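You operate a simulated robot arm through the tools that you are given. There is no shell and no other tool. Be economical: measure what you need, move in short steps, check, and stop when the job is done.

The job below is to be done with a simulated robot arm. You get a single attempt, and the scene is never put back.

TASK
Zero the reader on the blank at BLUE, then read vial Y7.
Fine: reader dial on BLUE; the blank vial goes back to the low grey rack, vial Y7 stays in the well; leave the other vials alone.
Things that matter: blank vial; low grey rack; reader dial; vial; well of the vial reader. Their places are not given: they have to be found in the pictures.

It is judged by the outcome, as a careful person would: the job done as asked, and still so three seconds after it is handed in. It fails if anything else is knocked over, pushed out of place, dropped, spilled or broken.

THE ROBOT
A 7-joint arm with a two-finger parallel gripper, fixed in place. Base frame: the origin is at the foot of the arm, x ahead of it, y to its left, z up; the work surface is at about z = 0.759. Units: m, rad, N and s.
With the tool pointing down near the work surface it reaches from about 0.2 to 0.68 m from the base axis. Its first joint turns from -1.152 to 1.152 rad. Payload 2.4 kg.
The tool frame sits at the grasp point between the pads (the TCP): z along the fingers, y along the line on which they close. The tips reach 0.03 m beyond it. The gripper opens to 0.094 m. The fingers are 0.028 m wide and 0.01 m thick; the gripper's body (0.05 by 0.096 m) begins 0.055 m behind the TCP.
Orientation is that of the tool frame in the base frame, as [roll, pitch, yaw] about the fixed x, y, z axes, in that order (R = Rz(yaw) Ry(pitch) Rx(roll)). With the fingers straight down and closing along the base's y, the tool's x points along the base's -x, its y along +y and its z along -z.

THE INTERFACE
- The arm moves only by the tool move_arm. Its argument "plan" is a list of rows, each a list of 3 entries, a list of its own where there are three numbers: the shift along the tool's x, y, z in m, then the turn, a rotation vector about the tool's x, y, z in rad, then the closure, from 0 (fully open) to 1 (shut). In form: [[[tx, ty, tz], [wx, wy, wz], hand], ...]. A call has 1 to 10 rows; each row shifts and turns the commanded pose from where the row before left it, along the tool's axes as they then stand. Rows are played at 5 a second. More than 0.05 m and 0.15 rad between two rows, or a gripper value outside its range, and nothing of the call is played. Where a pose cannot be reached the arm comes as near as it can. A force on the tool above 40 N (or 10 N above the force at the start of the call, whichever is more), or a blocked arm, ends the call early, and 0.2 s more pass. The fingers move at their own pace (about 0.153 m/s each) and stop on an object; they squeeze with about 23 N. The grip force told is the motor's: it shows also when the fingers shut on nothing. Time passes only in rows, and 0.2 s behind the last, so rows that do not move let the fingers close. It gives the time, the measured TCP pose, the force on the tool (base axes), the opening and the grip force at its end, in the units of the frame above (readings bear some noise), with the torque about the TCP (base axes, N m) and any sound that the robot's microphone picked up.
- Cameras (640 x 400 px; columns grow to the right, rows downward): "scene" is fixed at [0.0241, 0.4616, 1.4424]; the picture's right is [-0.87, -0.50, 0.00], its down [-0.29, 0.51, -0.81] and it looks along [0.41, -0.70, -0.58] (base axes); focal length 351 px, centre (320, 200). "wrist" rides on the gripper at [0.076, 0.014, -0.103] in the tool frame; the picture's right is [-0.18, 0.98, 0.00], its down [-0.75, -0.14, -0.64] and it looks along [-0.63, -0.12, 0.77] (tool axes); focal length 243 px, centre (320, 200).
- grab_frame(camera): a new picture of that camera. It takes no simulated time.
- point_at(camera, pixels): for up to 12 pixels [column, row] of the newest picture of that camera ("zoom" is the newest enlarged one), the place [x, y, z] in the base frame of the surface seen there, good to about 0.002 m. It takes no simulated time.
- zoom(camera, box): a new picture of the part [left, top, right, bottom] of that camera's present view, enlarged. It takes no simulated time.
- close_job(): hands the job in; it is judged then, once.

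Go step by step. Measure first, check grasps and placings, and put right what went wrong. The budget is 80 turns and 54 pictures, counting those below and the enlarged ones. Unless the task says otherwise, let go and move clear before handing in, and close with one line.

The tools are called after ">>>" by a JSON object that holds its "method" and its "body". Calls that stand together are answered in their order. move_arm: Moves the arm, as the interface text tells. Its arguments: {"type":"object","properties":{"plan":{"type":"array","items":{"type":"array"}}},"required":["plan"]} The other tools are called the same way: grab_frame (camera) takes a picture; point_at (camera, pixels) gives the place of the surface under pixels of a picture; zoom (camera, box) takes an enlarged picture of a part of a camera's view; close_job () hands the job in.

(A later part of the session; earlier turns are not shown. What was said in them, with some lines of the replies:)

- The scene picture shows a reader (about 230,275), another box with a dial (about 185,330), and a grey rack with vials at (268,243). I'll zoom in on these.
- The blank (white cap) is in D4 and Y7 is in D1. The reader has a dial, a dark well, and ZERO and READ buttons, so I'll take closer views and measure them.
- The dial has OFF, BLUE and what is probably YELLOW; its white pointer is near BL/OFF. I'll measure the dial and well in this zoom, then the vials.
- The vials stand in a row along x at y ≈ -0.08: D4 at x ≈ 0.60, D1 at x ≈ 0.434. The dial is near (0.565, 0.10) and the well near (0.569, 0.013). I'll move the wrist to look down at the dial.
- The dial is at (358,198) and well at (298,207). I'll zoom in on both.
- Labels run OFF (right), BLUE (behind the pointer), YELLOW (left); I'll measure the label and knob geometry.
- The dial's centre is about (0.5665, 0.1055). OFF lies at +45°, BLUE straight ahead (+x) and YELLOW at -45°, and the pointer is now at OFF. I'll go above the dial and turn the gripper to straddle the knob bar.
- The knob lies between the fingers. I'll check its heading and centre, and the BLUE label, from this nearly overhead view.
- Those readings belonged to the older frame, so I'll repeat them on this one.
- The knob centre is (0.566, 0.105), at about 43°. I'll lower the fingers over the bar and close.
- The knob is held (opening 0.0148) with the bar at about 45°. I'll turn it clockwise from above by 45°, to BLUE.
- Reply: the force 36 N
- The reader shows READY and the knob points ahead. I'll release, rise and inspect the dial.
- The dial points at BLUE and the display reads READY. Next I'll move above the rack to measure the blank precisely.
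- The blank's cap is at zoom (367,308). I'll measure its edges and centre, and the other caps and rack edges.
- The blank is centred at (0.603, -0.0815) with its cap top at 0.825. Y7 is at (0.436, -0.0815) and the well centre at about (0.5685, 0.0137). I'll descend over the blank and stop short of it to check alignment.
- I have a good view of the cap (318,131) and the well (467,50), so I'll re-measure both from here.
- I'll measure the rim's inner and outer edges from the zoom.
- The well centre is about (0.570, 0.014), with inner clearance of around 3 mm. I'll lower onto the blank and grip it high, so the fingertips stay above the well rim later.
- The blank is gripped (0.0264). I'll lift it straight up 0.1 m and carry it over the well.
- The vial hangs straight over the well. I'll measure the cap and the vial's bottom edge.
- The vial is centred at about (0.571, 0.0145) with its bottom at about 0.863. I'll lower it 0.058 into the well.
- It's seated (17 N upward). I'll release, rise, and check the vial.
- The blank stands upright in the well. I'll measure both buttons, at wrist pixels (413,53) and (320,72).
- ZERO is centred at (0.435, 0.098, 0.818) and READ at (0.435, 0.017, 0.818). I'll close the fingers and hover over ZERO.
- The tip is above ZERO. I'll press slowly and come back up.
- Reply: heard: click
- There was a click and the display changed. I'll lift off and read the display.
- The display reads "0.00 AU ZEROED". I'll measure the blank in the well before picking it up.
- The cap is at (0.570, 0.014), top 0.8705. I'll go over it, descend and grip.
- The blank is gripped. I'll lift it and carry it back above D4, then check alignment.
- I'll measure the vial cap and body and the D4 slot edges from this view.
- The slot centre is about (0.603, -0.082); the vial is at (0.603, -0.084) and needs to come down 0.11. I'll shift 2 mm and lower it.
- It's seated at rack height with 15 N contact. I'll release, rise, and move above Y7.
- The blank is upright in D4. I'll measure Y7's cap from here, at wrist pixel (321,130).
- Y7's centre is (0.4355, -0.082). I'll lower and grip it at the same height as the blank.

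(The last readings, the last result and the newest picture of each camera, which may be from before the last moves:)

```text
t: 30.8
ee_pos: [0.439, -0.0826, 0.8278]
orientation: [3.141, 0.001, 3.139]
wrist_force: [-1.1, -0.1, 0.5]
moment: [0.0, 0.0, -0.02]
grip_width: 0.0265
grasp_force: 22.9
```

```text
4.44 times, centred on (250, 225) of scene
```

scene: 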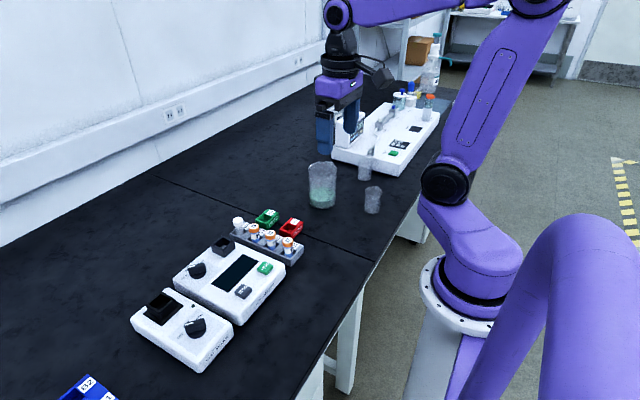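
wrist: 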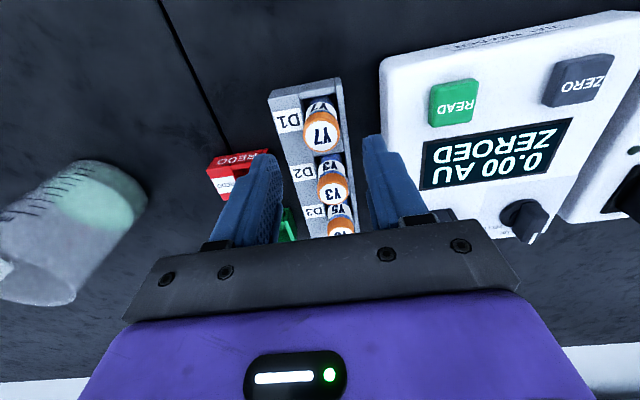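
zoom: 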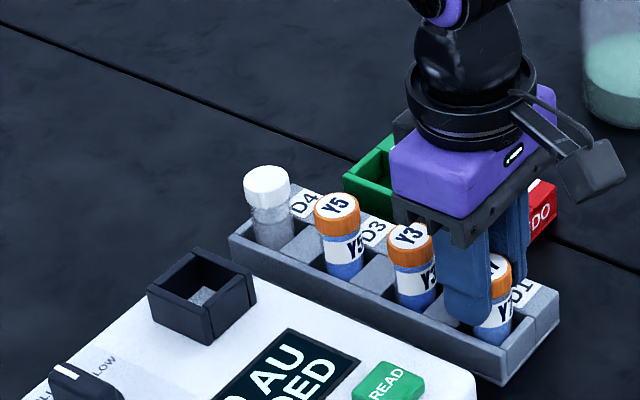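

Y7 is gripped. I'll lift it 0.1 m and carry it over the well.

>>> {"method": "move_arm", "body": {"plan": [[[0, 0, -0.02], [0, 0, 0], 0.8], [[0, 0, -0.04], [0, 0, 0], 0.8], [[0, 0, -0.04], [0, 0, 0], 0.8], [[-0.034, 0.024, 0], [0, 0, 0], 0.8], [[-0.034, 0.024, 0], [0, 0, 0], 0.8], [[-0.034, 0.024, 0], [0, 0, 0], 0.8], [[-0.033, 0.024, 0], [0, 0, 0], 0.8], [[0, 0, 0], [0, 0, 0], 0.8], [[0, 0, 0], [0, 0, 0], 0.8]]}}

>>> {"method": "zoom", "body": {"camera": "wrist", "box": [230, 70, 420, 210]}}

```text
t: 32.8
ee_pos: [0.5737, 0.0144, 0.9271]
orientation: [-3.14, -0.001, 3.139]
wrist_force: [0.3, 0.1, 0.1]
moment: [-0.01, 0.02, 0.0]
grip_width: 0.0266
grasp_force: 23.0
```

```text
2.86 times, centred on (325, 140) of wrist
```

zoom: 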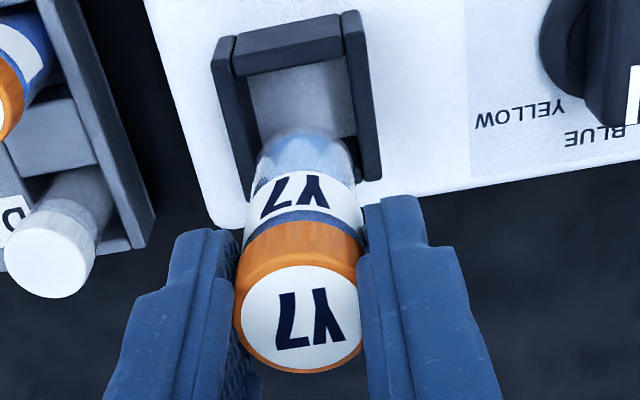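

>>> {"method": "point_at", "body": {"camera": "zoom", "pixels": [[300, 318], [300, 370], [300, 272], [240, 318], [358, 318], [305, 135], [262, 160], [350, 160], [215, 60], [372, 60]]}}

```text
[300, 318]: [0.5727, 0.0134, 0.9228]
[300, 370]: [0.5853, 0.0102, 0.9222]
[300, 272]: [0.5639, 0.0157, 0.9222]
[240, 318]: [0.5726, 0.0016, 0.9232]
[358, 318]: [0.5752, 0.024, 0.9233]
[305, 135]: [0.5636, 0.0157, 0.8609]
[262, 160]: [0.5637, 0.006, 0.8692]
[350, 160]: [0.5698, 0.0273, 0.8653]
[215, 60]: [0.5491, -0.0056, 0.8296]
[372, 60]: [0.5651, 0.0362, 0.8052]
```

Y7 is about 2 mm too far forward (0.573 against 0.571). I'll correct that and lower it into the well.

>>> {"method": "move_arm", "body": {"plan": [[[0.002, 0.0003, 0.005], [0, 0, 0], 0.8], [[0, 0, 0.02], [0, 0, 0], 0.8], [[0, 0, 0.02], [0, 0, 0], 0.8], [[0, 0, 0.008], [0, 0, 0], 0.8], [[0, 0, 0.004], [0, 0, 0], 0.8], [[0, 0, 0.001], [0, 0, 0], 0.8], [[0, 0, 0], [0, 0, 0], 0.8]]}}

>>> {"method": "zoom", "body": {"camera": "scene", "box": [180, 190, 300, 280]}}

```text
t: 34.4
ee_pos: [0.5723, 0.0152, 0.8716]
orientation: [3.14, 0.004, 3.138]
wrist_force: [2.9, 2.1, 16.2]
moment: [0.08, -0.22, -0.02]
grip_width: 0.0267
grasp_force: 23.2
```

```text
4.44 times, centred on (240, 235) of scene
```

zoom: 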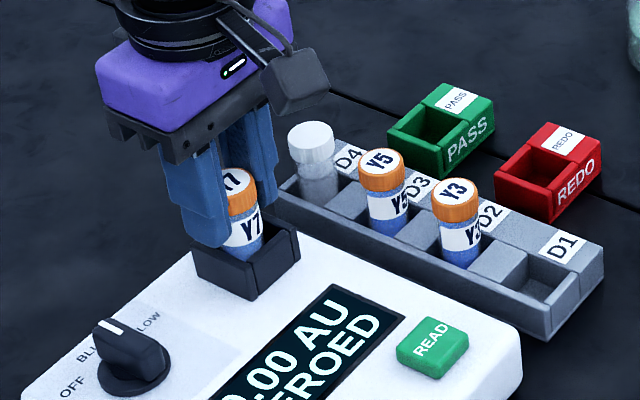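

Y7 is seated. I'll release, rise, and move above READ with the fingers closed.

>>> {"method": "move_arm", "body": {"plan": [[[0, 0, -0.001], [0, 0, 0], 0.8], [[0, 0, 0], [0, 0, 0], 0.6], [[0, 0, 0], [0, 0, 0], 0.5], [[0, 0, -0.04], [0, 0, 0], 0.5], [[0, 0, -0.04], [0, 0, 0], 0.5], [[0.045, 0.0005, 0], [0, 0, 0], 0.5], [[0.045, 0.0005, 0], [0, 0, 0], 1.0], [[0.046, 0.0005, 0], [0, 0, 0], 1.0], [[0, 0, 0.035], [0, 0, 0], 1.0], [[0, 0, 0.035], [0, 0, 0], 1.0]]}}

>>> {"method": "zoom", "body": {"camera": "scene", "box": [180, 200, 310, 300]}}

```text
t: 36.6
ee_pos: [0.4362, 0.0142, 0.8779]
orientation: [3.142, -0.002, 3.14]
wrist_force: [-0.2, 0.0, -1.1]
moment: [0.0, 0.02, -0.02]
grip_width: 0.0
grasp_force: 22.7
```

```text
4.00 times, centred on (245, 250) of scene
```

zoom: 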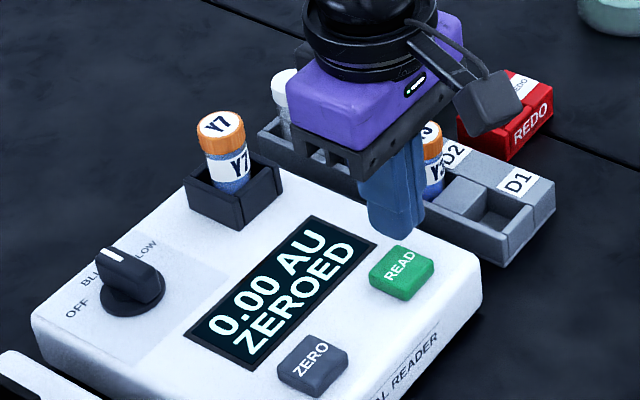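

Y7 is upright in the well and the tip is above READ. I'll press slowly.

>>> {"method": "move_arm", "body": {"plan": [[[0.001, 0.002, 0.015], [0, 0, 0], 1.0], [[0, 0, 0.01], [0, 0, 0], 1.0], [[0, 0, 0.004], [0, 0, 0], 1.0], [[0, 0, 0.003], [0, 0, 0], 1.0], [[0, 0, 0.002], [0, 0, 0], 1.0]]}}

>>> {"method": "zoom", "body": {"camera": "scene", "box": [180, 200, 310, 300]}}

```text
t: 37.8
ee_pos: [0.4356, 0.0206, 0.8459]
orientation: [-3.14, -0.001, 3.141]
wrist_force: [0.0, -1.0, 0.8]
moment: [-0.03, -0.04, 0.03]
grip_width: 0.0002
grasp_force: 23.4
```

```text
4.00 times, centred on (245, 250) of scene
```

zoom: 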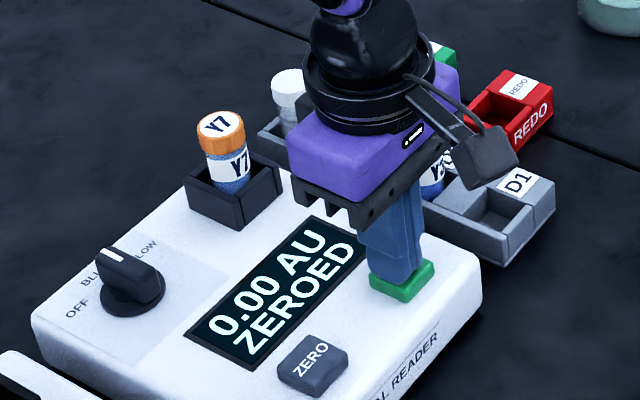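

Just touching, with no click yet. I'll press a few millimetres further, one at a time.

>>> {"method": "move_arm", "body": {"plan": [[[0, 0, 0.0015], [0, 0, 0], 1.0], [[0, 0, 0.0015], [0, 0, 0], 1.0], [[0, 0, 0.001], [0, 0, 0], 1.0]]}}

```text
t: 38.6
ee_pos: [0.4358, 0.0201, 0.8429]
orientation: [3.142, 0.0, 3.138]
wrist_force: [-1.9, 0.5, 2.7]
moment: [0.02, 0.0, 0.03]
grip_width: 0.0001
grasp_force: 22.9
heard: click
```

A click was heard. I'll lift away and check the display.

>>> {"method": "move_arm", "body": {"plan": [[[0, 0, -0.03], [0, 0, 0], 1.0], [[0, 0, -0.045], [0, 0, 0], 1.0], [[0, 0, -0.045], [0, 0, 0], 1.0], [[0.04, 0, -0.02], [0, 0, 0], 0.8], [[0.04, 0, -0.02], [0, 0, 0], 0.6], [[0, 0, 0], [0, 0, 0], 0.5], [[0, 0, 0], [0, 0, 0], 0.5]]}}

>>> {"method": "grab_frame", "body": {"camera": "scene"}}

>>> {"method": "zoom", "body": {"camera": "scene", "box": [160, 200, 310, 310]}}

```text
t: 40.2
ee_pos: [0.3569, 0.0188, 1.0001]
orientation: [3.141, 0.0, 3.14]
wrist_force: [0.0, -0.7, -0.2]
moment: [0.0, 0.01, -0.03]
grip_width: 0.047
grasp_force: 0.1
```

```text
12 pictures are left
```

scene: 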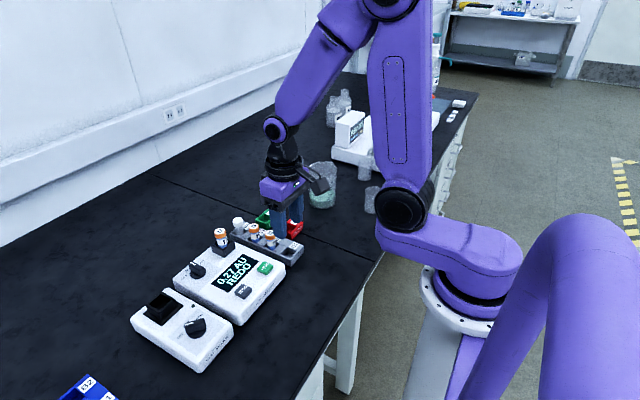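

```text
3.64 times, centred on (235, 255) of scene
```

zoom: 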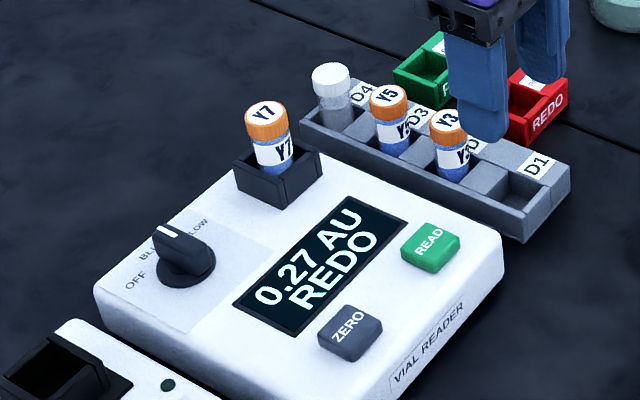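

The display reads "0.27 AU REDO", which is a reading for Y7 and its sort verdict. The task says Y7 stays in the well. The dial is on BLUE, the blank is back in D4, and the arm is clear, so I'm handing in.

>>> {"method": "close_job", "body": {}}

```text
The job is handed in.
```

The job is done and handed in: I zeroed the reader on the blank at BLUE, and Y7 then read 0.27 AU, which the reader marked "REDO". I left Y7 in the well as you asked; the blank is back in the grey rack and the other vials weren't touched.
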